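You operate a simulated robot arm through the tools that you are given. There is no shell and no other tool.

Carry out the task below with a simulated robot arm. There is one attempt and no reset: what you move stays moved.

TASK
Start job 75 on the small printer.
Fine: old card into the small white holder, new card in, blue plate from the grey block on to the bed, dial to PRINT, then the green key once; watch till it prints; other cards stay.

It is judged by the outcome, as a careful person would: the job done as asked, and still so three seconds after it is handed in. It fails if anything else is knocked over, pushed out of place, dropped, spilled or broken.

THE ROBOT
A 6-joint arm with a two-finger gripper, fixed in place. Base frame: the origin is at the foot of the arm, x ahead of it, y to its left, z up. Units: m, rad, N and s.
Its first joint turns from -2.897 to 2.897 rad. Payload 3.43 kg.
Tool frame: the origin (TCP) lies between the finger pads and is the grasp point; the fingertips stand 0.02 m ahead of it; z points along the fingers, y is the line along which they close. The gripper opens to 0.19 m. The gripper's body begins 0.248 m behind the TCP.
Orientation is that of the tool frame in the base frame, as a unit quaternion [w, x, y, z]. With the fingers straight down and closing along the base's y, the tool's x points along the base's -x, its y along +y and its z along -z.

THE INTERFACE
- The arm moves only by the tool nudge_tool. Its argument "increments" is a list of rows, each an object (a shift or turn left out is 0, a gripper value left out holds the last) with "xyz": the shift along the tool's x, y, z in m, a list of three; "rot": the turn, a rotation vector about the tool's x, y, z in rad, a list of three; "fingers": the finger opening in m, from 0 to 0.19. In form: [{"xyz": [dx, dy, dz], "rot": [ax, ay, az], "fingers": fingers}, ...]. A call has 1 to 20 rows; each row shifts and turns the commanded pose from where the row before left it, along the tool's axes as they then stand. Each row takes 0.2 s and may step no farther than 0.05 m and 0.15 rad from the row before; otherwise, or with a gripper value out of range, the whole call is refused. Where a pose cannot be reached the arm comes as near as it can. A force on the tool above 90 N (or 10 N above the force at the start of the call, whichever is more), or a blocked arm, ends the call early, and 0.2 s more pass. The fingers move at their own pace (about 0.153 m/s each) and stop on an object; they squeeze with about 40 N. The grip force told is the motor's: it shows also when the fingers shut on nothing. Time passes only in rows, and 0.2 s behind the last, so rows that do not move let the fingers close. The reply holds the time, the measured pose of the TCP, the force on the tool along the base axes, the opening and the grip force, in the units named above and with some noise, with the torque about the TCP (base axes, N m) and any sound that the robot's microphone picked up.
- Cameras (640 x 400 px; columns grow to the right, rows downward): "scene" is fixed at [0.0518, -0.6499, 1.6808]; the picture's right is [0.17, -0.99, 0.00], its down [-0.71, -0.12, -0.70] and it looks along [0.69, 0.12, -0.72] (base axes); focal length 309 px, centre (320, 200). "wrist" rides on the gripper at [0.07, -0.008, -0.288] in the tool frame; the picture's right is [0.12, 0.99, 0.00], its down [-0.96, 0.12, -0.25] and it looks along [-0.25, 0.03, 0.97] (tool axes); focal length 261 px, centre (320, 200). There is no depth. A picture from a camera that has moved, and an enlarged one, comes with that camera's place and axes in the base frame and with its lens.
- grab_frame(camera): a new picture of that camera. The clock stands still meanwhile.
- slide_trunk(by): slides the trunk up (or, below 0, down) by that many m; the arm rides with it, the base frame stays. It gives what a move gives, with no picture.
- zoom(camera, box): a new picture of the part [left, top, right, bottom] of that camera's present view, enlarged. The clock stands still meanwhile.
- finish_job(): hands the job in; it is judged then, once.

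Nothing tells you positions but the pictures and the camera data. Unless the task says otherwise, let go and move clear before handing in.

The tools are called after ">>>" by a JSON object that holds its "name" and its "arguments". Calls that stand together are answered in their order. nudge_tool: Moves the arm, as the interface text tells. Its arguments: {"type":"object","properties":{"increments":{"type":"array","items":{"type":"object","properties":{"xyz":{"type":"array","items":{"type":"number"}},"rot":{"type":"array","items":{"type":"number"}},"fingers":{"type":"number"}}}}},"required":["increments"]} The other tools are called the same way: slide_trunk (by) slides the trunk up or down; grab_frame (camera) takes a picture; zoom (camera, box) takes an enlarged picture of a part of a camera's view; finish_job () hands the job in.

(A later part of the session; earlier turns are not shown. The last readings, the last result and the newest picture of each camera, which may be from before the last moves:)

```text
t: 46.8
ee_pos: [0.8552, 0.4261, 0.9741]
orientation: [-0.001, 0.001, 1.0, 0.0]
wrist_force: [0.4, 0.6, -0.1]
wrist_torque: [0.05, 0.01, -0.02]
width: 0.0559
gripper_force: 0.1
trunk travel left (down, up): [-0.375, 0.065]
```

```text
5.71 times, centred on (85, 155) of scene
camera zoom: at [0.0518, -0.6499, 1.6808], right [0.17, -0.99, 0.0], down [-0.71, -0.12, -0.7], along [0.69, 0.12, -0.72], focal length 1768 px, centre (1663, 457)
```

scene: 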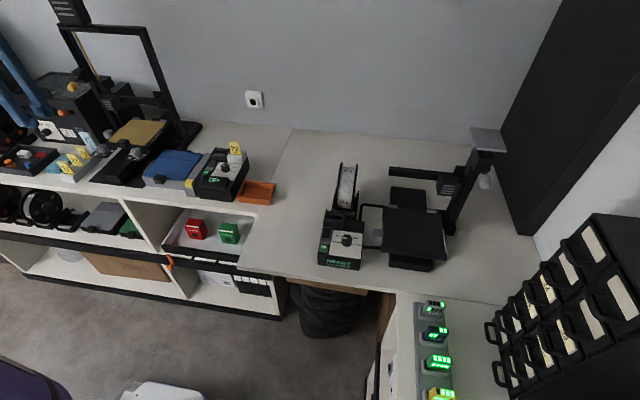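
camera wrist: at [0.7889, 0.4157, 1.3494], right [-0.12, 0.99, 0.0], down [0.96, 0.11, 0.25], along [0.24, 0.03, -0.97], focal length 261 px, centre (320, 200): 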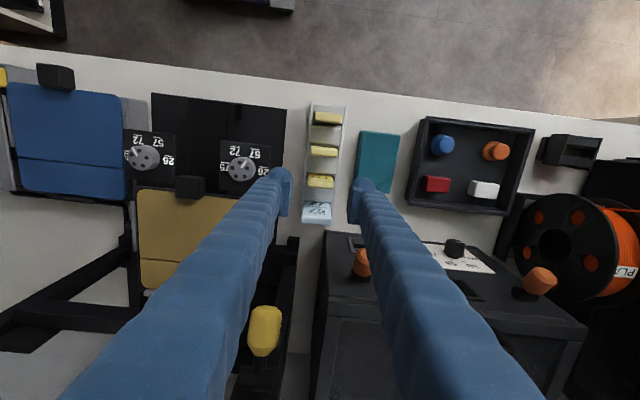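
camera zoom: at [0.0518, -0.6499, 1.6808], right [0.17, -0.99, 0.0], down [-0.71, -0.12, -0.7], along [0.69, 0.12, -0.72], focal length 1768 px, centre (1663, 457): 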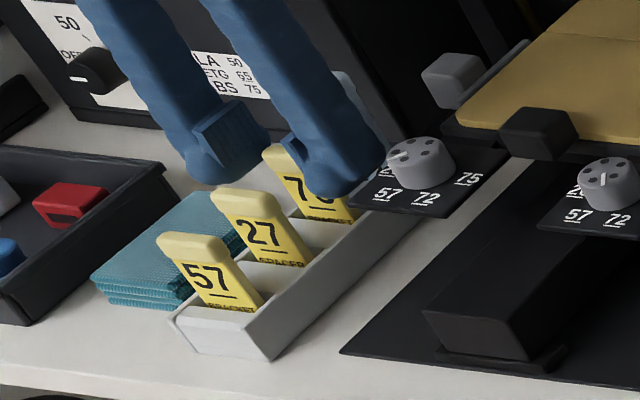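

The card is centred between the pads. The rack wall top is about z 0.92, so I'll go down another 16 mm and grip with the tips still above it.

>>> {"name": "nudge_tool", "arguments": {"increments": [{"xyz": [0, 0, 0.008]}, {"xyz": [0, 0, 0.008]}, {"xyz": [0, 0, 0]}, {"fingers": 0.0}, {"xyz": [0, 0, 0]}, {"xyz": [0, 0, 0]}]}}

>>> {"name": "zoom", "arguments": {"camera": "wrist", "box": [270, 130, 380, 230]}}

>>> {"name": "zoom", "arguments": {"camera": "scene", "box": [50, 120, 120, 190]}}

```text
t: 48.2
ee_pos: [0.8547, 0.4274, 0.9586]
orientation: [-0.001, 0.001, 1.0, 0.0]
wrist_force: [-0.5, -0.9, 1.3]
wrist_torque: [-0.04, -0.02, 0.0]
width: 0.0374
gripper_force: 39.6
trunk travel left (down, up): [-0.375, 0.065]
```

```text
4.00 times, centred on (325, 180) of wrist
camera zoom: at [0.785, 0.4181, 1.2471], right [-0.12, 0.99, 0.0], down [0.96, 0.11, 0.25], along [0.24, 0.03, -0.97], focal length 1043 px, centre (300, 280)
```

zoom: 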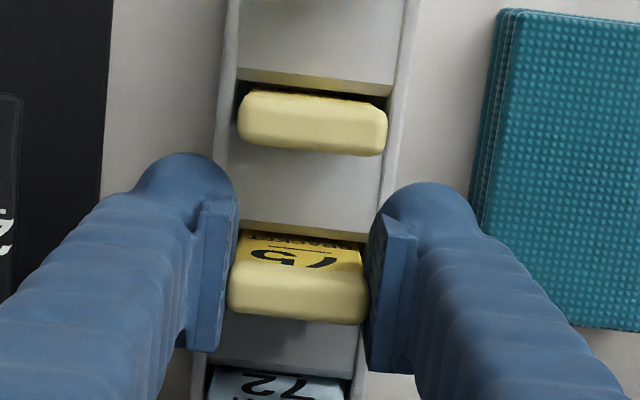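

```text
5.71 times, centred on (85, 155) of scene
camera zoom: at [0.0518, -0.6499, 1.6808], right [0.17, -0.99, 0.0], down [-0.71, -0.12, -0.7], along [0.69, 0.12, -0.72], focal length 1768 px, centre (1663, 457)
```

zoom: 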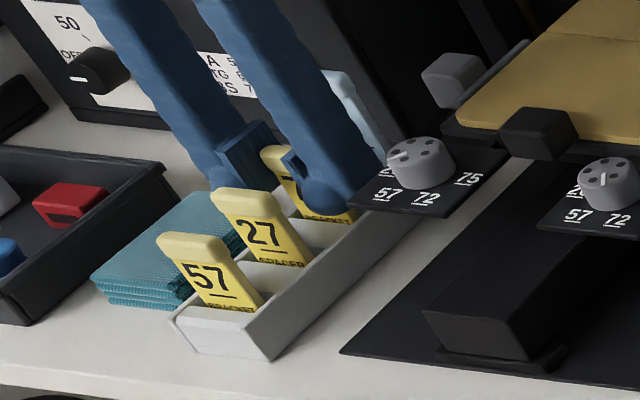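

Card 75 is gripped at 37.4 mm across its width. I'll lift it straight up slowly.

>>> {"name": "nudge_tool", "arguments": {"increments": [{"xyz": [0, 0, -0.01]}, {"xyz": [0, 0, -0.015]}, {"xyz": [0, 0, -0.02]}, {"xyz": [0, 0, -0.04]}, {"xyz": [0, 0, -0.045]}, {"xyz": [0, 0, -0.045]}, {"xyz": [0, 0, -0.03]}, {"xyz": [0, 0, 0]}]}}

>>> {"name": "zoom", "arguments": {"camera": "wrist", "box": [270, 130, 380, 230]}}

>>> {"name": "zoom", "arguments": {"camera": "scene", "box": [30, 90, 130, 190]}}

```text
t: 50.0
ee_pos: [0.8528, 0.4228, 1.1632]
orientation: [-0.001, 0.0, 1.0, 0.0]
wrist_force: [-0.1, 1.3, -0.9]
wrist_torque: [0.0, 0.02, 0.0]
width: 0.0376
gripper_force: 40.0
trunk travel left (down, up): [-0.375, 0.065]
```

```text
4.00 times, centred on (325, 180) of wrist
camera zoom: at [0.7818, 0.4147, 1.4514], right [-0.12, 0.99, 0.0], down [0.96, 0.11, 0.25], along [0.24, 0.03, -0.97], focal length 1043 px, centre (300, 280)
```

zoom: 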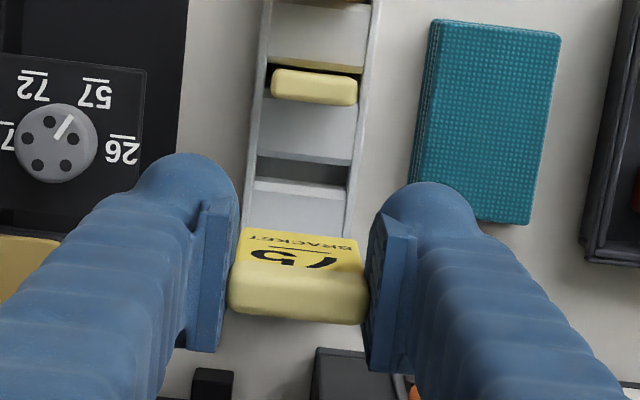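

```text
4.00 times, centred on (80, 140) of scene
camera zoom: at [0.0518, -0.6499, 1.6808], right [0.17, -0.99, 0.0], down [-0.71, -0.12, -0.7], along [0.69, 0.12, -0.72], focal length 1238 px, centre (1280, 440)
```

zoom: 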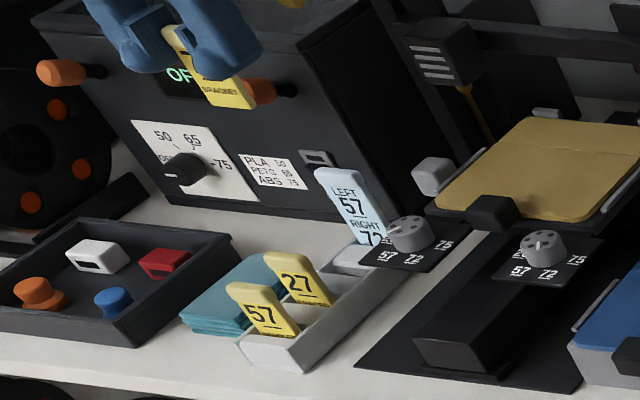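

Card 75 is free and the other cards are undisturbed. I'll carry it across to the small printer's slot.

>>> {"name": "nudge_tool", "arguments": {"increments": [{"xyz": [0.04, -0.03, 0]}, {"xyz": [0.04, -0.03, 0]}, {"xyz": [0.04, -0.03, 0]}, {"xyz": [0.04, -0.03, 0]}, {"xyz": [0, -0.05, 0]}, {"xyz": [0, -0.05, 0]}, {"xyz": [0, -0.05, 0]}, {"xyz": [0, -0.05, 0]}, {"xyz": [0, -0.05, 0]}, {"xyz": [0, -0.05, 0]}, {"xyz": [0, -0.05, 0]}, {"xyz": [0, -0.05, 0]}, {"xyz": [0, -0.05, 0]}, {"xyz": [0, -0.05, 0]}, {"xyz": [0, -0.05, 0]}, {"xyz": [0, -0.05, 0]}, {"xyz": [0, -0.05, 0]}, {"xyz": [0, -0.05, 0]}, {"xyz": [0.02, -0.04, 0]}, {"xyz": [0, 0, 0]}]}}

>>> {"name": "grab_frame", "arguments": {"camera": "wrist"}}

>>> {"name": "grab_frame", "arguments": {"camera": "scene"}}

```text
t: 54.2
ee_pos: [0.676, -0.4329, 1.1616]
orientation: [-0.001, 0.0, 1.0, 0.0]
wrist_force: [0.6, 1.4, -0.5]
wrist_torque: [0.01, 0.07, -0.01]
width: 0.0375
gripper_force: 40.3
trunk travel left (down, up): [-0.375, 0.065]
```

```text
taken
camera wrist: at [0.6059, -0.4417, 1.4497], right [-0.12, 0.99, 0.0], down [0.96, 0.11, 0.25], along [0.24, 0.03, -0.97], focal length 261 px, centre (320, 200)
```

wrist: 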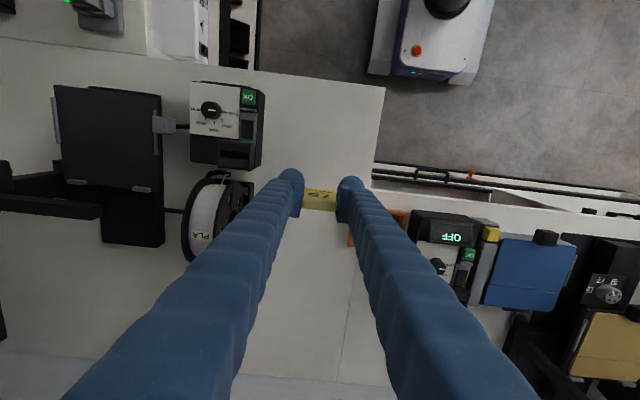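

```text
taken
```

scene: 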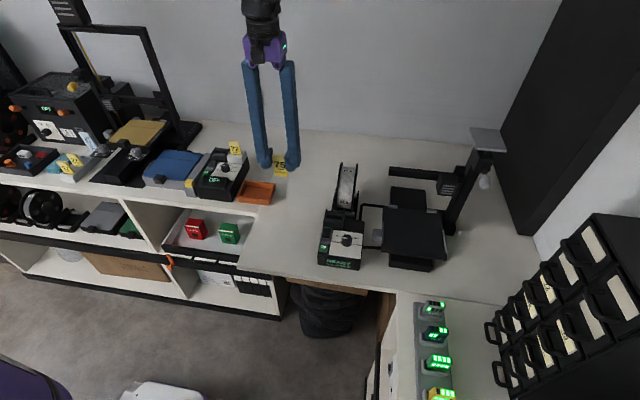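

I'll finish the approach to directly above the printer's slot and check the alignment.

>>> {"name": "nudge_tool", "arguments": {"increments": [{"xyz": [0.008, -0.04, 0]}, {"xyz": [0.008, -0.04, 0]}, {"xyz": [0, -0.04, 0]}, {"xyz": [0, -0.035, 0]}, {"xyz": [0, 0, 0]}, {"xyz": [0, 0, 0]}]}}

>>> {"name": "zoom", "arguments": {"camera": "wrist", "box": [270, 130, 380, 230]}}

>>> {"name": "zoom", "arguments": {"camera": "scene", "box": [310, 150, 390, 240]}}

```text
t: 55.6
ee_pos: [0.6582, -0.587, 1.1662]
orientation: [-0.001, 0.001, 1.0, 0.0]
wrist_force: [0.1, 1.0, -0.2]
wrist_torque: [-0.02, 0.02, 0.01]
width: 0.0375
gripper_force: 39.8
trunk travel left (down, up): [-0.375, 0.065]
```

```text
4.00 times, centred on (325, 180) of wrist
camera zoom: at [0.5878, -0.5963, 1.4528], right [-0.12, 0.99, 0.0], down [0.96, 0.11, 0.25], along [0.24, 0.03, -0.97], focal length 1043 px, centre (300, 280)
```

zoom: 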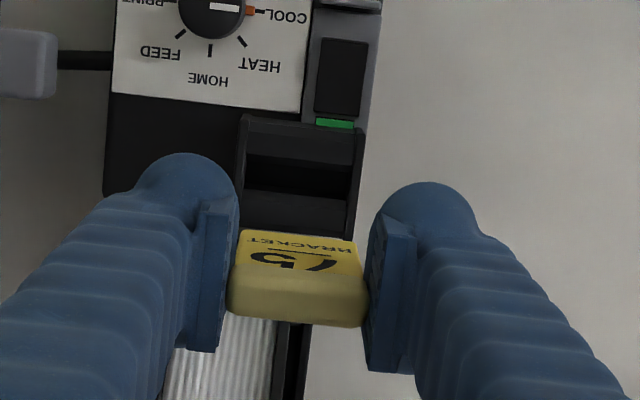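

```text
4.44 times, centred on (350, 195) of scene
camera zoom: at [0.0518, -0.6499, 1.6808], right [0.17, -0.99, 0.0], down [-0.71, -0.12, -0.7], along [0.69, 0.12, -0.72], focal length 1375 px, centre (187, 222)
```

zoom: 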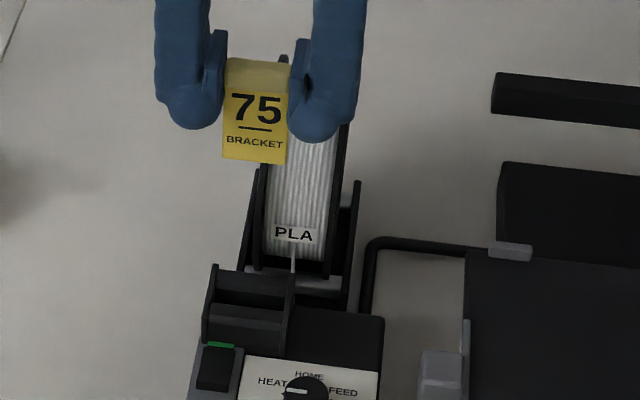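

The slot and the held card are both in view. I'll zoom in for exact alignment.

>>> {"name": "zoom", "arguments": {"camera": "wrist", "box": [300, 150, 350, 195]}}

>>> {"name": "zoom", "arguments": {"camera": "scene", "box": [335, 160, 385, 230]}}

```text
8.89 times, centred on (325, 172) of wrist
camera zoom: at [0.5878, -0.5963, 1.4528], right [-0.12, 0.99, 0.0], down [0.96, 0.11, 0.25], along [0.24, 0.03, -0.97], focal length 2317 px, centre (276, 444)
```

zoom: 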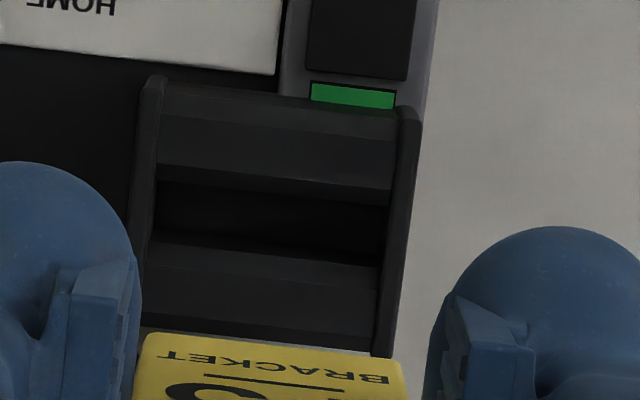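

```text
5.71 times, centred on (360, 195) of scene
camera zoom: at [0.0518, -0.6499, 1.6808], right [0.17, -0.99, 0.0], down [-0.71, -0.12, -0.7], along [0.69, 0.12, -0.72], focal length 1768 px, centre (91, 229)
```

zoom: 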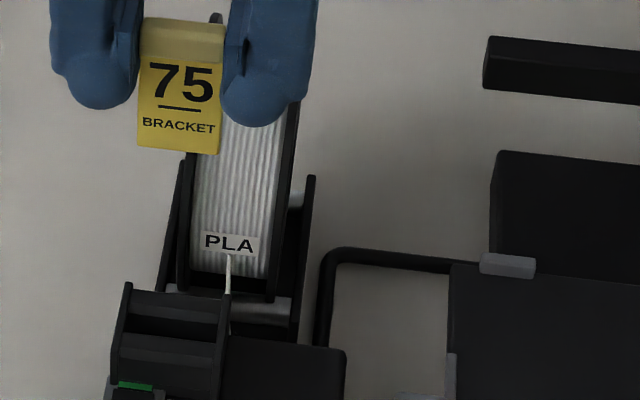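

The card is within a millimetre or two of the slot in both directions. I'll lower it to just above the slot and check again.

>>> {"name": "nudge_tool", "arguments": {"increments": [{"xyz": [0, -0.001, 0.045]}, {"xyz": [0, 0, 0.04]}, {"xyz": [0, 0, 0.015]}, {"xyz": [0, 0, 0]}, {"xyz": [0, 0, 0]}]}}

>>> {"name": "zoom", "arguments": {"camera": "wrist", "box": [300, 150, 350, 195]}}

>>> {"name": "zoom", "arguments": {"camera": "scene", "box": [325, 185, 365, 220]}}

```text
t: 56.8
ee_pos: [0.6574, -0.5915, 1.0619]
orientation: [0.0, 0.001, 1.0, -0.001]
wrist_force: [-0.5, 0.5, 0.6]
wrist_torque: [-0.03, 0.04, 0.0]
width: 0.0375
gripper_force: 40.3
trunk travel left (down, up): [-0.375, 0.065]
```

```text
8.89 times, centred on (325, 172) of wrist
camera zoom: at [0.5867, -0.6006, 1.3503], right [-0.12, 0.99, 0.0], down [0.96, 0.11, 0.25], along [0.24, 0.03, -0.97], focal length 2317 px, centre (276, 444)
```

zoom: 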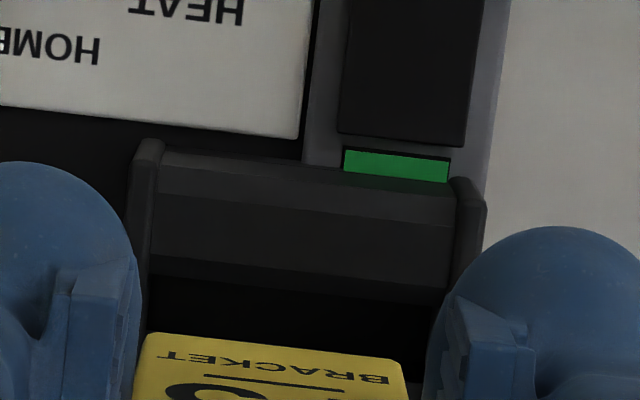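

```text
11.43 times, centred on (345, 202) of scene
camera zoom: at [0.0518, -0.6499, 1.6808], right [0.17, -0.99, 0.0], down [-0.71, -0.12, -0.7], along [0.69, 0.12, -0.72], focal length 3536 px, centre (34, 171)
```

zoom: 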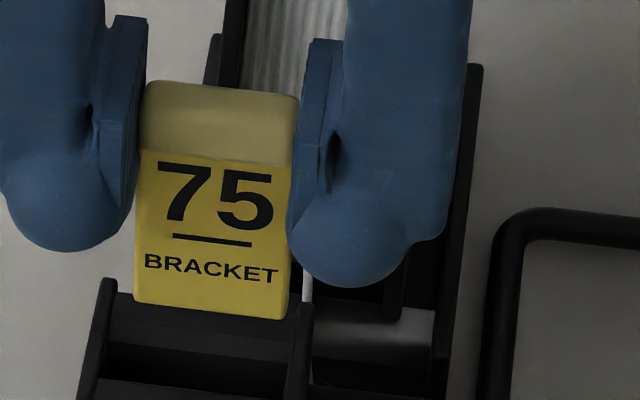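

The card looks a few millimetres off in y. I'll zoom in on the slot from the scene camera to judge it.

>>> {"name": "zoom", "arguments": {"camera": "scene", "box": [330, 205, 360, 229]}}

>>> {"name": "zoom", "arguments": {"camera": "wrist", "box": [302, 160, 347, 196]}}

```text
16.00 times, centred on (345, 217) of scene
camera zoom: at [0.0518, -0.6499, 1.6808], right [0.17, -0.99, 0.0], down [-0.71, -0.12, -0.7], along [0.69, 0.12, -0.72], focal length 4950 px, centre (-80, -72)
```

zoom: 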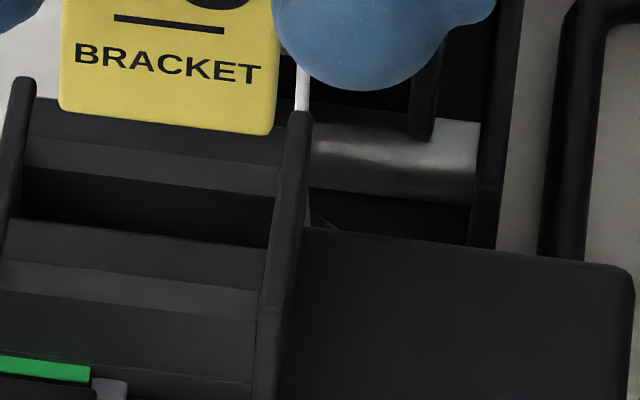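

```text
11.11 times, centred on (324, 178) of wrist
camera zoom: at [0.5867, -0.6006, 1.3503], right [-0.12, 0.99, 0.0], down [0.96, 0.11, 0.25], along [0.24, 0.03, -0.97], focal length 2896 px, centre (270, 444)
```

zoom: 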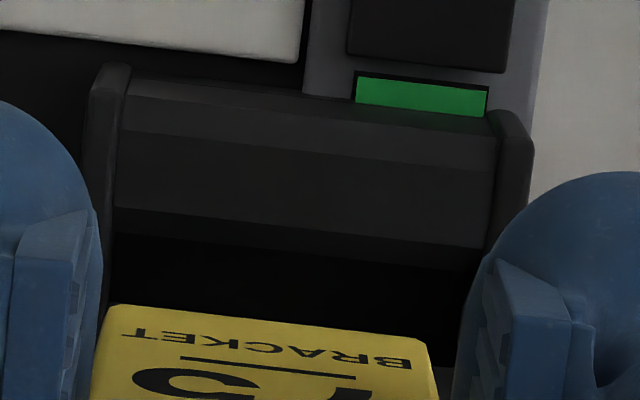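

The card needs about 2 mm toward −x and 3 mm toward +y. I'll correct that and check once more.

>>> {"name": "nudge_tool", "arguments": {"increments": [{"xyz": [0.002, 0.003, 0.0]}, {"xyz": [0, 0, 0.01]}, {"xyz": [0, 0, 0]}, {"xyz": [0, 0, 0]}]}}

>>> {"name": "zoom", "arguments": {"camera": "scene", "box": [330, 205, 360, 229]}}

>>> {"name": "zoom", "arguments": {"camera": "wrist", "box": [302, 160, 347, 196]}}

```text
t: 57.8
ee_pos: [0.656, -0.5857, 1.0517]
orientation: [-0.001, 0.001, 1.0, 0.0]
wrist_force: [0.0, 0.2, -0.5]
wrist_torque: [-0.02, -0.01, 0.0]
width: 0.0372
gripper_force: 39.8
trunk travel left (down, up): [-0.375, 0.065]
```

```text
16.00 times, centred on (345, 217) of scene
camera zoom: at [0.0518, -0.6499, 1.6808], right [0.17, -0.99, 0.0], down [-0.71, -0.12, -0.7], along [0.69, 0.12, -0.72], focal length 4950 px, centre (-80, -72)
```

zoom: 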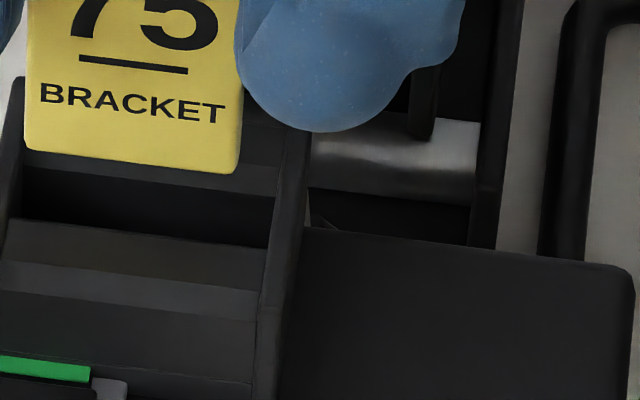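

```text
11.11 times, centred on (324, 178) of wrist
camera zoom: at [0.5854, -0.5946, 1.34], right [-0.12, 0.99, 0.0], down [0.96, 0.11, 0.25], along [0.24, 0.03, -0.97], focal length 2896 px, centre (270, 444)
```

zoom: 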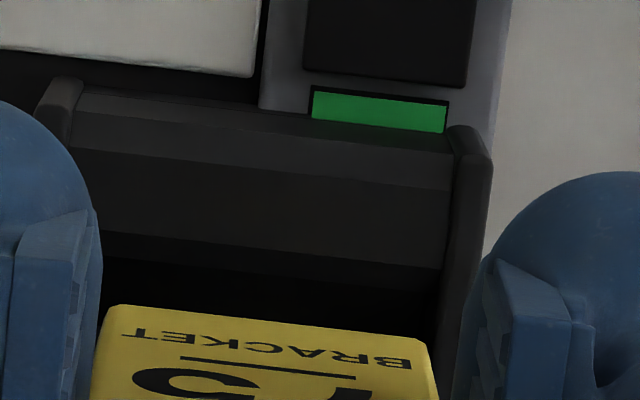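

Now it is about 1 mm long in x and 2.5 mm too far in +y. I'll trim that and check.

>>> {"name": "nudge_tool", "arguments": {"increments": [{"xyz": [0.001, -0.0022, 0.0]}, {"xyz": [0, 0, 0.006]}, {"xyz": [0, 0, 0]}, {"xyz": [0, 0, 0]}, {"xyz": [0, 0, 0]}]}}

>>> {"name": "zoom", "arguments": {"camera": "scene", "box": [330, 205, 360, 229]}}

>>> {"name": "zoom", "arguments": {"camera": "wrist", "box": [302, 160, 347, 196]}}

```text
t: 59.0
ee_pos: [0.6546, -0.5886, 1.0462]
orientation: [0.0, 0.001, 1.0, 0.0]
wrist_force: [-0.1, 0.3, 1.2]
wrist_torque: [0.0, 0.01, -0.01]
width: 0.0375
gripper_force: 39.9
trunk travel left (down, up): [-0.375, 0.065]
```

```text
16.00 times, centred on (345, 217) of scene
camera zoom: at [0.0518, -0.6499, 1.6808], right [0.17, -0.99, 0.0], down [-0.71, -0.12, -0.7], along [0.69, 0.12, -0.72], focal length 4950 px, centre (-80, -72)
```

zoom: 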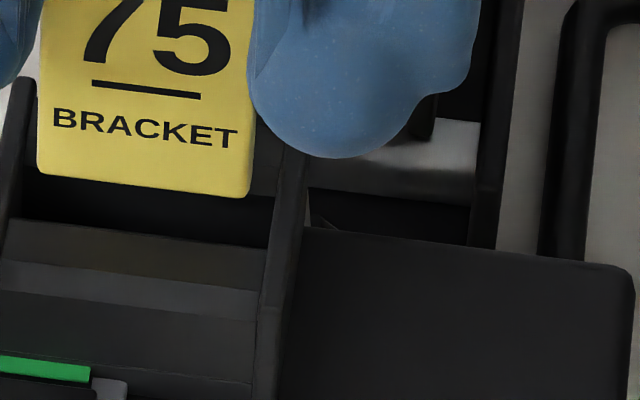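

```text
11.11 times, centred on (324, 178) of wrist
camera zoom: at [0.5842, -0.5973, 1.335], right [-0.12, 0.99, 0.0], down [0.96, 0.11, 0.25], along [0.24, 0.03, -0.97], focal length 2896 px, centre (270, 444)
```

zoom: 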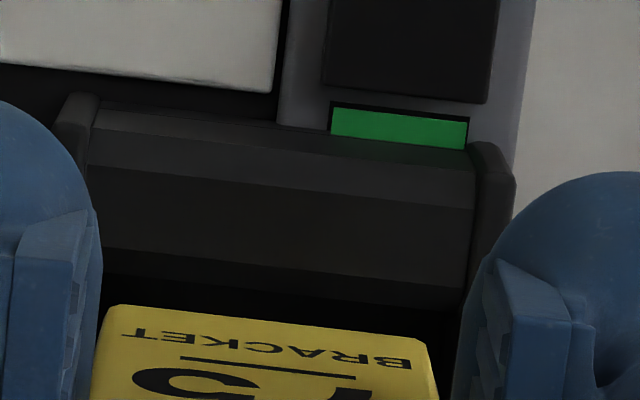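

The card is aligned with the slot in both directions. I'll lower it in small steps and watch the force.

>>> {"name": "nudge_tool", "arguments": {"increments": [{"xyz": [0, 0, 0.006]}, {"xyz": [0, 0, 0.006]}, {"xyz": [0, 0, 0]}]}}

>>> {"name": "zoom", "arguments": {"camera": "scene", "box": [330, 205, 360, 229]}}

>>> {"name": "zoom", "arguments": {"camera": "wrist", "box": [302, 160, 347, 196]}}

```text
t: 59.8
ee_pos: [0.6551, -0.5873, 1.0356]
orientation: [0.0, 0.0, 1.0, 0.0]
wrist_force: [0.4, 0.1, -0.7]
wrist_torque: [0.01, 0.0, 0.02]
width: 0.0375
gripper_force: 39.8
trunk travel left (down, up): [-0.375, 0.065]
```

```text
16.00 times, centred on (345, 217) of scene
camera zoom: at [0.0518, -0.6499, 1.6808], right [0.17, -0.99, 0.0], down [-0.71, -0.12, -0.7], along [0.69, 0.12, -0.72], focal length 4950 px, centre (-80, -72)
```

zoom: 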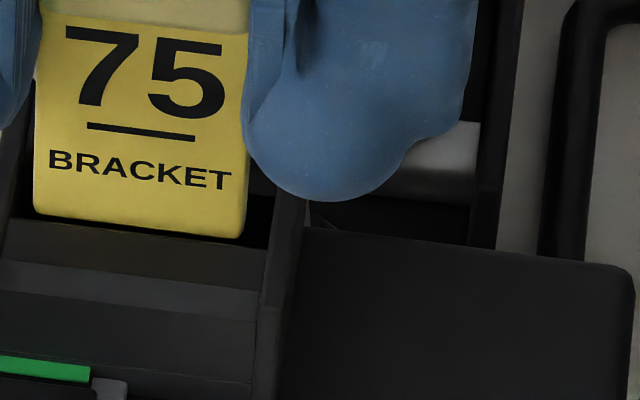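

```text
11.11 times, centred on (324, 178) of wrist
camera zoom: at [0.5842, -0.5968, 1.3233], right [-0.12, 0.99, 0.0], down [0.96, 0.11, 0.25], along [0.24, 0.03, -0.97], focal length 2896 px, centre (270, 444)
```

zoom: 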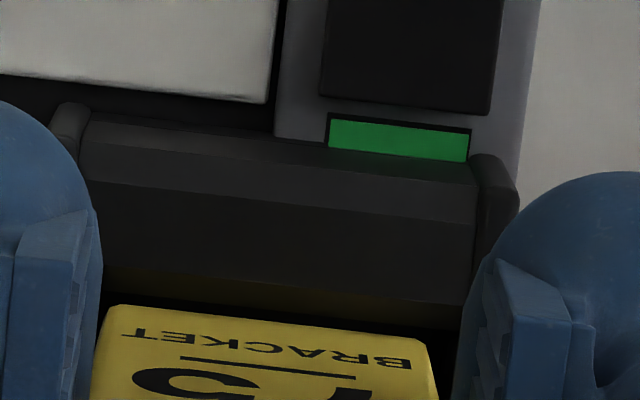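

No contact yet and the card is going between the lips. Continuing down.

>>> {"name": "nudge_tool", "arguments": {"increments": [{"xyz": [0, 0, 0.005]}, {"xyz": [0, 0, 0.005]}, {"xyz": [0, 0, 0]}]}}

>>> {"name": "zoom", "arguments": {"camera": "scene", "box": [330, 205, 360, 229]}}

```text
t: 60.6
ee_pos: [0.655, -0.5873, 1.0256]
orientation: [-0.001, 0.002, 1.0, 0.0]
wrist_force: [0.0, 0.1, 0.2]
wrist_torque: [0.02, -0.02, 0.01]
width: 0.0376
gripper_force: 39.7
trunk travel left (down, up): [-0.375, 0.065]
```

```text
16.00 times, centred on (345, 217) of scene
camera zoom: at [0.0518, -0.6499, 1.6808], right [0.17, -0.99, 0.0], down [-0.71, -0.12, -0.7], along [0.69, 0.12, -0.72], focal length 4950 px, centre (-80, -72)
```

zoom: 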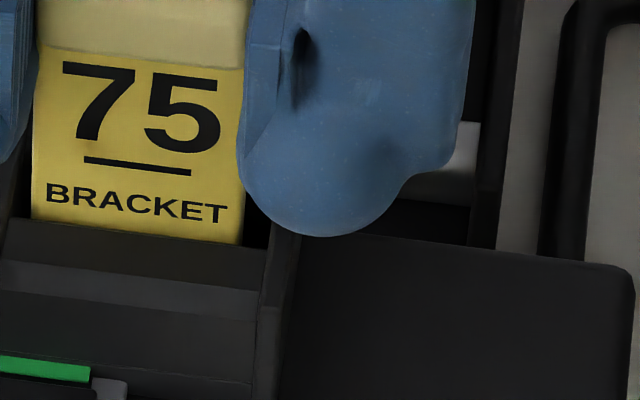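

The card is inside the slot. A few millimetres remain, in finer steps.

>>> {"name": "nudge_tool", "arguments": {"increments": [{"xyz": [0, 0, 0.003]}, {"xyz": [0, 0, 0.002]}, {"xyz": [0, 0, 0]}]}}

>>> {"name": "zoom", "arguments": {"camera": "scene", "box": [330, 205, 360, 229]}}

```text
t: 61.4
ee_pos: [0.6538, -0.589, 1.021]
orientation: [0.0, 0.001, 1.0, 0.0]
wrist_force: [0.0, 0.6, -0.6]
wrist_torque: [0.02, 0.01, 0.0]
width: 0.0376
gripper_force: 39.9
trunk travel left (down, up): [-0.375, 0.065]
```

```text
16.00 times, centred on (345, 217) of scene
camera zoom: at [0.0518, -0.6499, 1.6808], right [0.17, -0.99, 0.0], down [-0.71, -0.12, -0.7], along [0.69, 0.12, -0.72], focal length 4950 px, centre (-80, -72)
```

zoom: 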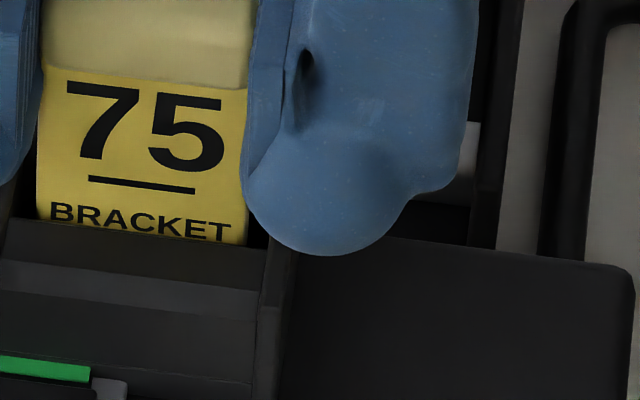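

About 3–4 mm remain, compared with how the old card sat.

>>> {"name": "nudge_tool", "arguments": {"increments": [{"xyz": [0, 0, 0.002]}, {"xyz": [0, 0, 0.002]}, {"xyz": [0, 0, 0]}]}}

>>> {"name": "zoom", "arguments": {"camera": "scene", "box": [330, 205, 360, 229]}}

```text
t: 62.2
ee_pos: [0.6547, -0.589, 1.0181]
orientation: [0.0, 0.001, 1.0, -0.001]
wrist_force: [1.8, 2.0, 13.7]
wrist_torque: [0.05, -0.17, 0.0]
width: 0.0376
gripper_force: 40.3
trunk travel left (down, up): [-0.375, 0.065]
```

```text
16.00 times, centred on (345, 217) of scene
camera zoom: at [0.0518, -0.6499, 1.6808], right [0.17, -0.99, 0.0], down [-0.71, -0.12, -0.7], along [0.69, 0.12, -0.72], focal length 4950 px, centre (-80, -72)
```

zoom: 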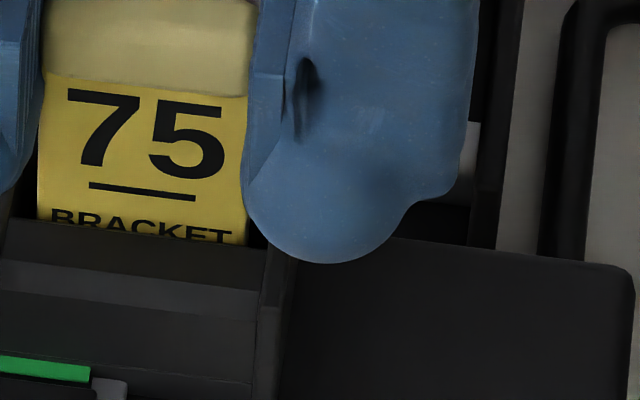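

The card is bottomed at 13.7 N, with the text half hidden as the old card's was. I'll ease off 1 mm, release and rise.

>>> {"name": "nudge_tool", "arguments": {"increments": [{"xyz": [0, 0, -0.001]}, {"fingers": 0.056}, {"xyz": [0, 0, 0]}, {"xyz": [0, 0, 0]}, {"xyz": [0, 0, -0.02]}, {"xyz": [0, 0, -0.04]}, {"xyz": [0, 0, -0.045]}, {"xyz": [0, 0, -0.04]}, {"xyz": [0, 0, 0]}]}}

>>> {"name": "zoom", "arguments": {"camera": "scene", "box": [300, 170, 420, 275]}}

>>> {"name": "grab_frame", "arguments": {"camera": "wrist"}}

```text
t: 64.2
ee_pos: [0.6566, -0.5928, 1.1624]
orientation: [0.0, 0.0, 1.0, 0.0]
wrist_force: [0.2, 0.1, -0.8]
wrist_torque: [-0.05, 0.06, 0.02]
width: 0.056
gripper_force: 0.1
trunk travel left (down, up): [-0.375, 0.065]
```

```text
3.81 times, centred on (360, 222) of scene
camera zoom: at [0.0518, -0.6499, 1.6808], right [0.17, -0.99, 0.0], down [-0.71, -0.12, -0.7], along [0.69, 0.12, -0.72], focal length 1179 px, centre (168, 114)
```

zoom: 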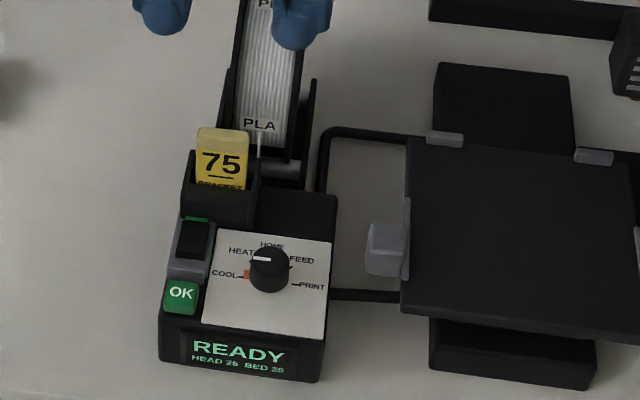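

```text
taken
camera wrist: at [0.5876, -0.5995, 1.4513], right [-0.12, 0.99, 0.0], down [0.96, 0.11, 0.25], along [0.24, 0.03, -0.97], focal length 261 px, centre (320, 200)
```

wrist: 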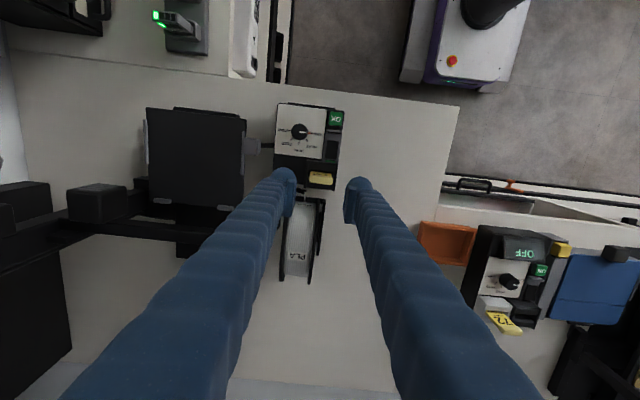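

Card 75 is seated in the printer. Next is the blue plate, so I'll look closely at the bed's edge clips and at the plate on its grey block.

>>> {"name": "zoom", "arguments": {"camera": "scene", "box": [370, 170, 460, 280]}}

>>> {"name": "zoom", "arguments": {"camera": "wrist", "box": [120, 90, 290, 230]}}

>>> {"name": "zoom", "arguments": {"camera": "scene", "box": [135, 135, 215, 205]}}

>>> {"name": "zoom", "arguments": {"camera": "scene", "box": [370, 225, 410, 265]}}

```text
3.64 times, centred on (415, 225) of scene
camera zoom: at [0.0518, -0.6499, 1.6808], right [0.17, -0.99, 0.0], down [-0.71, -0.12, -0.7], along [0.69, 0.12, -0.72], focal length 1125 px, centre (-26, 109)
```

zoom: 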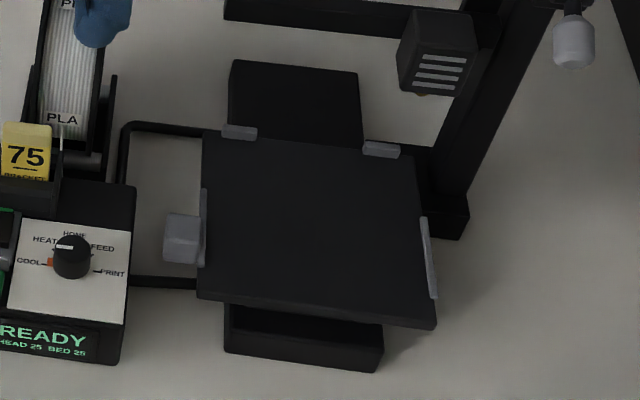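

```text
2.86 times, centred on (205, 160) of wrist
camera zoom: at [0.5876, -0.5995, 1.4513], right [-0.12, 0.99, 0.0], down [0.96, 0.11, 0.25], along [0.24, 0.03, -0.97], focal length 745 px, centre (649, 314)
```

zoom: 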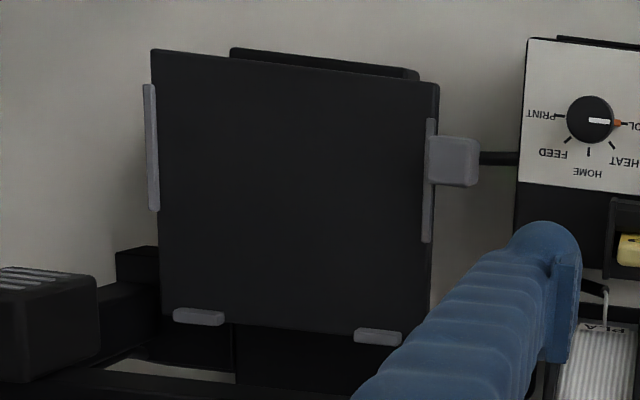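

```text
5.71 times, centred on (175, 170) of scene
camera zoom: at [0.0518, -0.6499, 1.6808], right [0.17, -0.99, 0.0], down [-0.71, -0.12, -0.7], along [0.69, 0.12, -0.72], focal length 1768 px, centre (1149, 371)
```

zoom: 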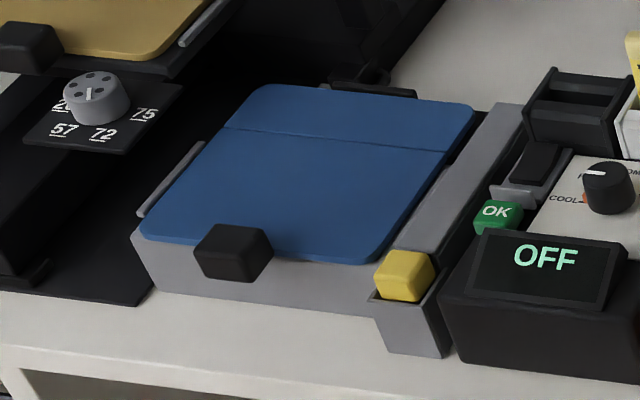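

```text
10.00 times, centred on (390, 245) of scene
camera zoom: at [0.0518, -0.6499, 1.6808], right [0.17, -0.99, 0.0], down [-0.71, -0.12, -0.7], along [0.69, 0.12, -0.72], focal length 3094 px, centre (-380, -250)
```

zoom: 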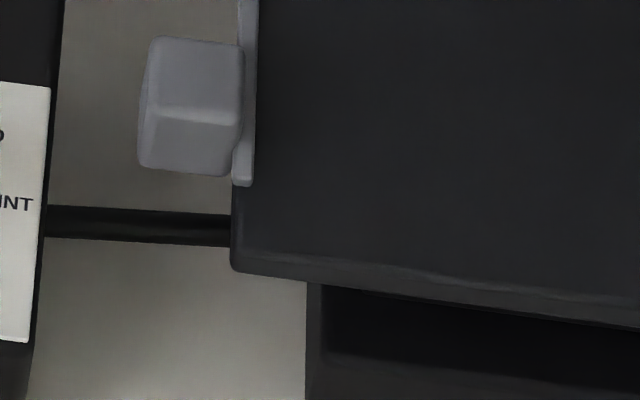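

The bed has side strips and back stops. The print head and its bar hang over the rear of the bed at about z 1.1, so the plate must go in from the front, under them. The tab's final spot is near [0.57, −0.818], at the edge of reach, so I'll test that pose empty-handed first.

>>> {"name": "nudge_tool", "arguments": {"increments": [{"xyz": [0.045, 0, 0]}, {"xyz": [0.042, 0, 0]}, {"xyz": [0, -0.045, 0]}, {"xyz": [0, -0.045, 0]}, {"xyz": [0, -0.045, 0]}, {"xyz": [0, -0.045, 0]}, {"xyz": [0, -0.045, 0]}, {"xyz": [0, 0, 0]}, {"xyz": [0, 0, 0]}]}}

>>> {"name": "grab_frame", "arguments": {"camera": "wrist"}}

>>> {"name": "grab_frame", "arguments": {"camera": "scene"}}

```text
t: 66.2
ee_pos: [0.5664, -0.8157, 1.1623]
orientation: [-0.001, -0.001, 1.0, 0.0]
wrist_force: [-0.4, 0.9, -0.7]
wrist_torque: [-0.11, 0.09, 0.01]
width: 0.056
gripper_force: 0.1
trunk travel left (down, up): [-0.375, 0.065]
```

```text
taken
camera wrist: at [0.4957, -0.8245, 1.4511], right [-0.12, 0.99, 0.0], down [0.96, 0.11, 0.25], along [0.24, 0.03, -0.97], focal length 261 px, centre (320, 200)
```

wrist: 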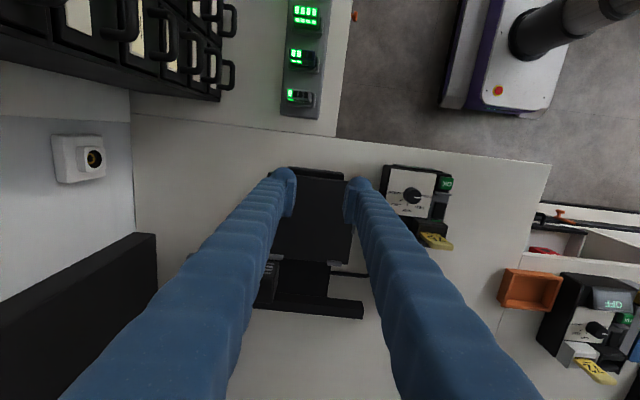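

```text
taken
```

scene: 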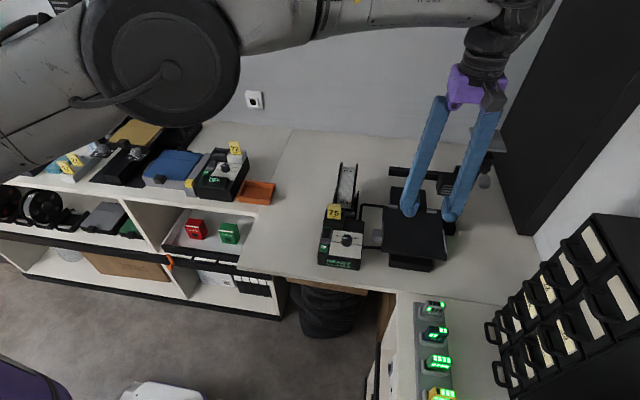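

That position is reachable at z 1.16. I'll test lower, to z 1.03, still clear above the bed.

>>> {"name": "nudge_tool", "arguments": {"increments": [{"xyz": [0, 0, 0.045]}, {"xyz": [0, 0, 0.045]}, {"xyz": [0, 0, 0.04]}, {"xyz": [0, 0, 0]}, {"xyz": [0, 0, 0]}]}}

>>> {"name": "grab_frame", "arguments": {"camera": "wrist"}}

>>> {"name": "zoom", "arguments": {"camera": "scene", "box": [340, 60, 540, 280]}}

```text
t: 67.4
ee_pos: [0.5635, -0.8124, 1.0341]
orientation: [-0.001, 0.001, 1.0, 0.0]
wrist_force: [1.5, 0.5, -0.3]
wrist_torque: [-0.05, 0.07, 0.0]
width: 0.0559
gripper_force: 0.1
trunk travel left (down, up): [-0.375, 0.065]
```

```text
taken
camera wrist: at [0.4941, -0.8219, 1.3212], right [-0.12, 0.99, 0.0], down [0.96, 0.11, 0.25], along [0.24, 0.03, -0.97], focal length 261 px, centre (320, 200)
```

wrist: 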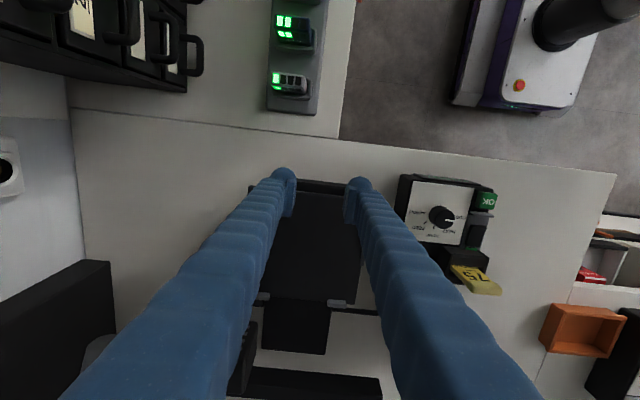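

```text
1.82 times, centred on (440, 170) of scene
camera zoom: at [0.0518, -0.6499, 1.6808], right [0.17, -0.99, 0.0], down [-0.71, -0.12, -0.7], along [0.69, 0.12, -0.72], focal length 562 px, centre (102, 254)
```

zoom: 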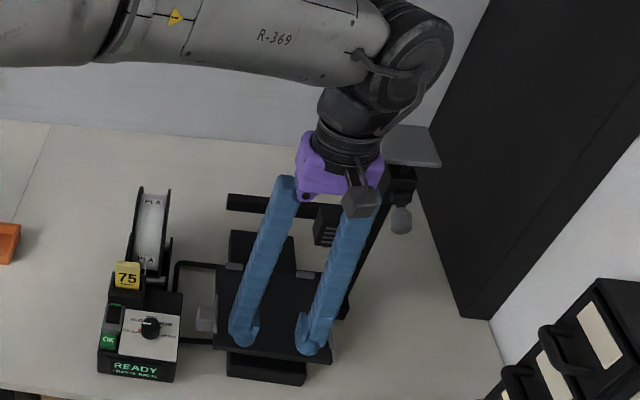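

The straight-down pose is reachable there. While here I'll zoom in to measure the bed's strips and stops.

>>> {"name": "zoom", "arguments": {"camera": "wrist", "box": [230, 170, 400, 320]}}

>>> {"name": "zoom", "arguments": {"camera": "scene", "box": [365, 180, 465, 280]}}

```text
2.67 times, centred on (315, 245) of wrist
camera zoom: at [0.4941, -0.8219, 1.3212], right [-0.12, 0.99, 0.0], down [0.96, 0.11, 0.25], along [0.24, 0.03, -0.97], focal length 695 px, centre (333, 80)
```

zoom: 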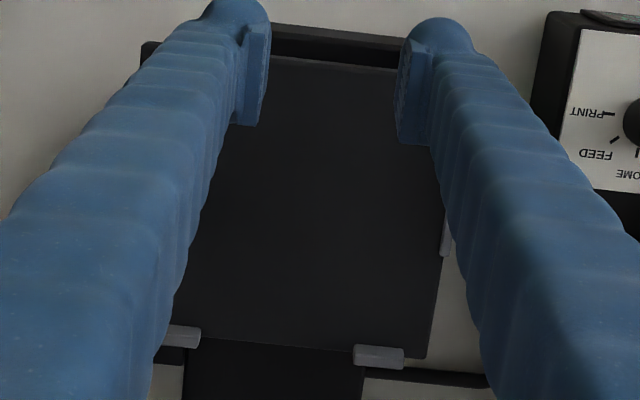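

```text
4.00 times, centred on (415, 230) of scene
camera zoom: at [0.0518, -0.6499, 1.6808], right [0.17, -0.99, 0.0], down [-0.71, -0.12, -0.7], along [0.69, 0.12, -0.72], focal length 1238 px, centre (-60, 80)
```

zoom: 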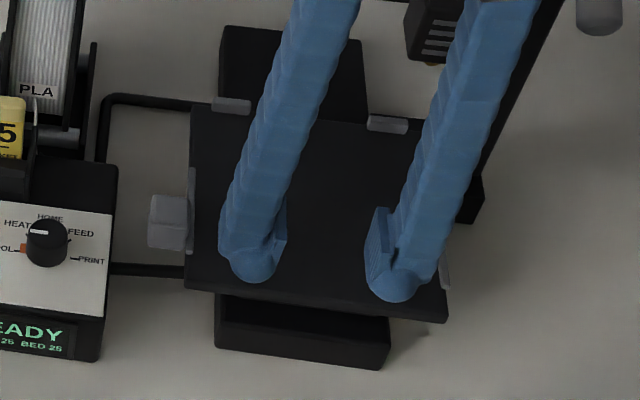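

The bed's front edge is at x ≈ 0.574. Now I'll rise and go to the grey block to look at the plate and its tab.

>>> {"name": "nudge_tool", "arguments": {"increments": [{"xyz": [0, 0, -0.045]}, {"xyz": [0, 0, -0.045]}, {"xyz": [0, 0, -0.045]}, {"xyz": [0, 0.05, 0]}, {"xyz": [0, 0.05, 0]}, {"xyz": [0, 0.05, 0]}, {"xyz": [0, 0.05, 0]}, {"xyz": [0, 0.05, 0]}, {"xyz": [0, 0.05, 0]}, {"xyz": [0, 0.05, 0]}, {"xyz": [0, 0.05, 0]}, {"xyz": [0, 0.05, 0]}, {"xyz": [0, 0.05, 0]}, {"xyz": [-0.03, 0.04, 0]}, {"xyz": [-0.03, 0.04, 0]}, {"xyz": [-0.03, 0.04, 0]}, {"xyz": [-0.03, 0.04, 0]}, {"xyz": [-0.02, 0.045, 0]}, {"xyz": [0, 0.045, 0]}, {"xyz": [0, 0, 0]}]}}

>>> {"name": "grab_frame", "arguments": {"camera": "wrist"}}

>>> {"name": "zoom", "arguments": {"camera": "wrist", "box": [220, 130, 440, 290]}}

```text
t: 71.6
ee_pos: [0.7116, -0.0631, 1.1669]
orientation: [-0.001, 0.001, 1.0, -0.001]
wrist_force: [-0.5, 0.2, -0.2]
wrist_torque: [-0.04, 0.05, 0.02]
width: 0.0561
gripper_force: 0.1
trunk travel left (down, up): [-0.375, 0.065]
```

```text
taken
camera wrist: at [0.6399, -0.0723, 1.455], right [-0.12, 0.99, 0.0], down [0.96, 0.11, 0.25], along [0.24, 0.03, -0.97], focal length 261 px, centre (320, 200)
```

wrist: 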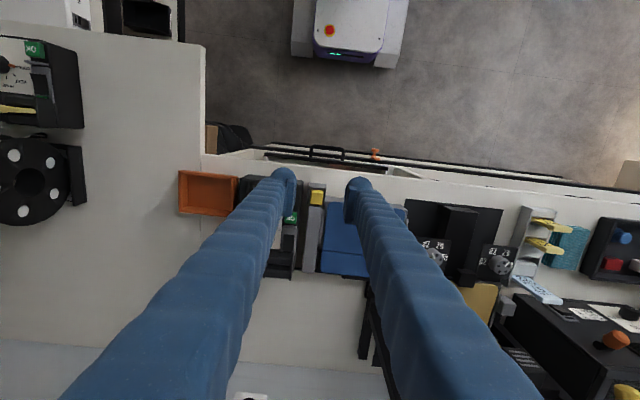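

```text
2.50 times, centred on (330, 210) of wrist
camera zoom: at [0.6399, -0.0723, 1.455], right [-0.12, 0.99, 0.0], down [0.96, 0.11, 0.25], along [0.24, 0.03, -0.97], focal length 652 px, centre (295, 175)
```

zoom: 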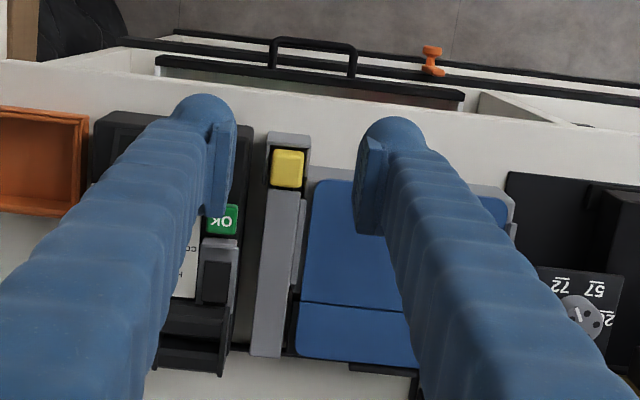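

Closer now; I'll move over to sit in front of the plate's tab.

>>> {"name": "nudge_tool", "arguments": {"increments": [{"xyz": [0, 0.05, 0]}, {"xyz": [0, 0.05, 0]}, {"xyz": [0.0, 0.004, 0.04]}, {"xyz": [0, 0, 0.03]}, {"xyz": [0, 0, 0]}, {"xyz": [0, 0, 0]}]}}

>>> {"name": "grab_frame", "arguments": {"camera": "wrist"}}

>>> {"name": "zoom", "arguments": {"camera": "wrist", "box": [240, 150, 400, 280]}}

>>> {"name": "zoom", "arguments": {"camera": "scene", "box": [130, 120, 220, 210]}}

```text
t: 73.0
ee_pos: [0.711, 0.0422, 1.0985]
orientation: [-0.001, 0.002, 1.0, 0.0]
wrist_force: [0.4, -0.1, -0.2]
wrist_torque: [0.02, 0.03, 0.01]
width: 0.0561
gripper_force: 0.1
trunk travel left (down, up): [-0.375, 0.065]
```

```text
taken
camera wrist: at [0.6405, 0.034, 1.3865], right [-0.12, 0.99, 0.0], down [0.96, 0.11, 0.25], along [0.24, 0.03, -0.97], focal length 261 px, centre (320, 200)
```

wrist: 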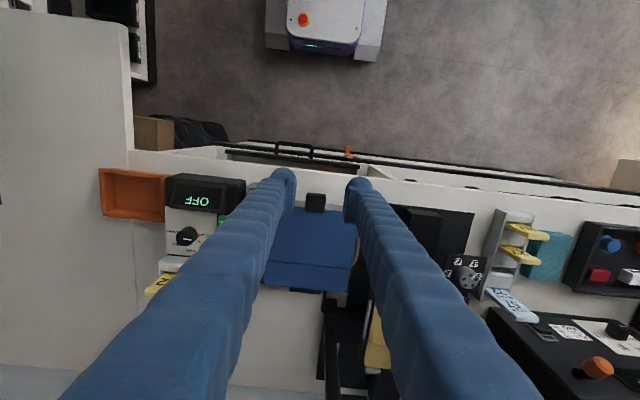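

```text
3.08 times, centred on (320, 215) of wrist
camera zoom: at [0.6405, 0.034, 1.3865], right [-0.12, 0.99, 0.0], down [0.96, 0.11, 0.25], along [0.24, 0.03, -0.97], focal length 802 px, centre (320, 154)
```

zoom: 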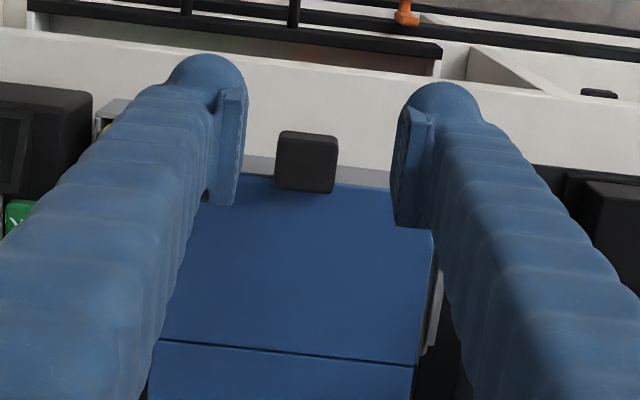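

```text
4.44 times, centred on (175, 165) of scene
camera zoom: at [0.0518, -0.6499, 1.6808], right [0.17, -0.99, 0.0], down [-0.71, -0.12, -0.7], along [0.69, 0.12, -0.72], focal length 1375 px, centre (964, 356)
```

zoom: 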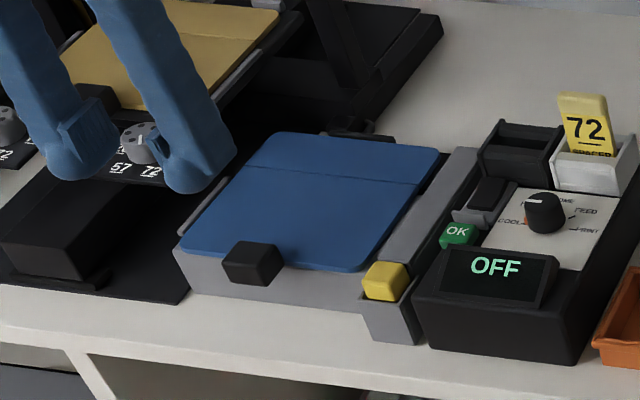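

The black tab is in view at the plate's front edge. I'll zoom in on it from both cameras to get its height and size.

>>> {"name": "zoom", "arguments": {"camera": "wrist", "box": [295, 180, 340, 216]}}

>>> {"name": "zoom", "arguments": {"camera": "scene", "box": [160, 160, 225, 205]}}

```text
11.11 times, centred on (318, 198) of wrist
camera zoom: at [0.6405, 0.034, 1.3865], right [-0.12, 0.99, 0.0], down [0.96, 0.11, 0.25], along [0.24, 0.03, -0.97], focal length 2896 px, centre (348, 222)
```

zoom: 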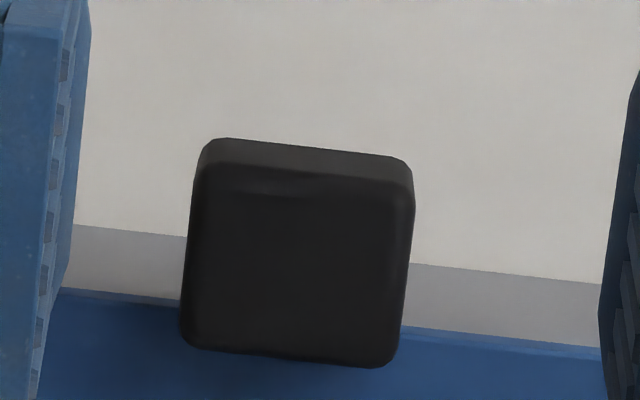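

```text
8.89 times, centred on (192, 182) of scene
camera zoom: at [0.0518, -0.6499, 1.6808], right [0.17, -0.99, 0.0], down [-0.71, -0.12, -0.7], along [0.69, 0.12, -0.72], focal length 2750 px, centre (1453, 356)
```

zoom: 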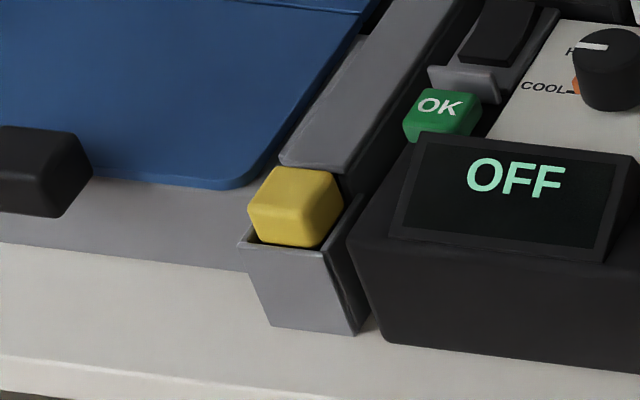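

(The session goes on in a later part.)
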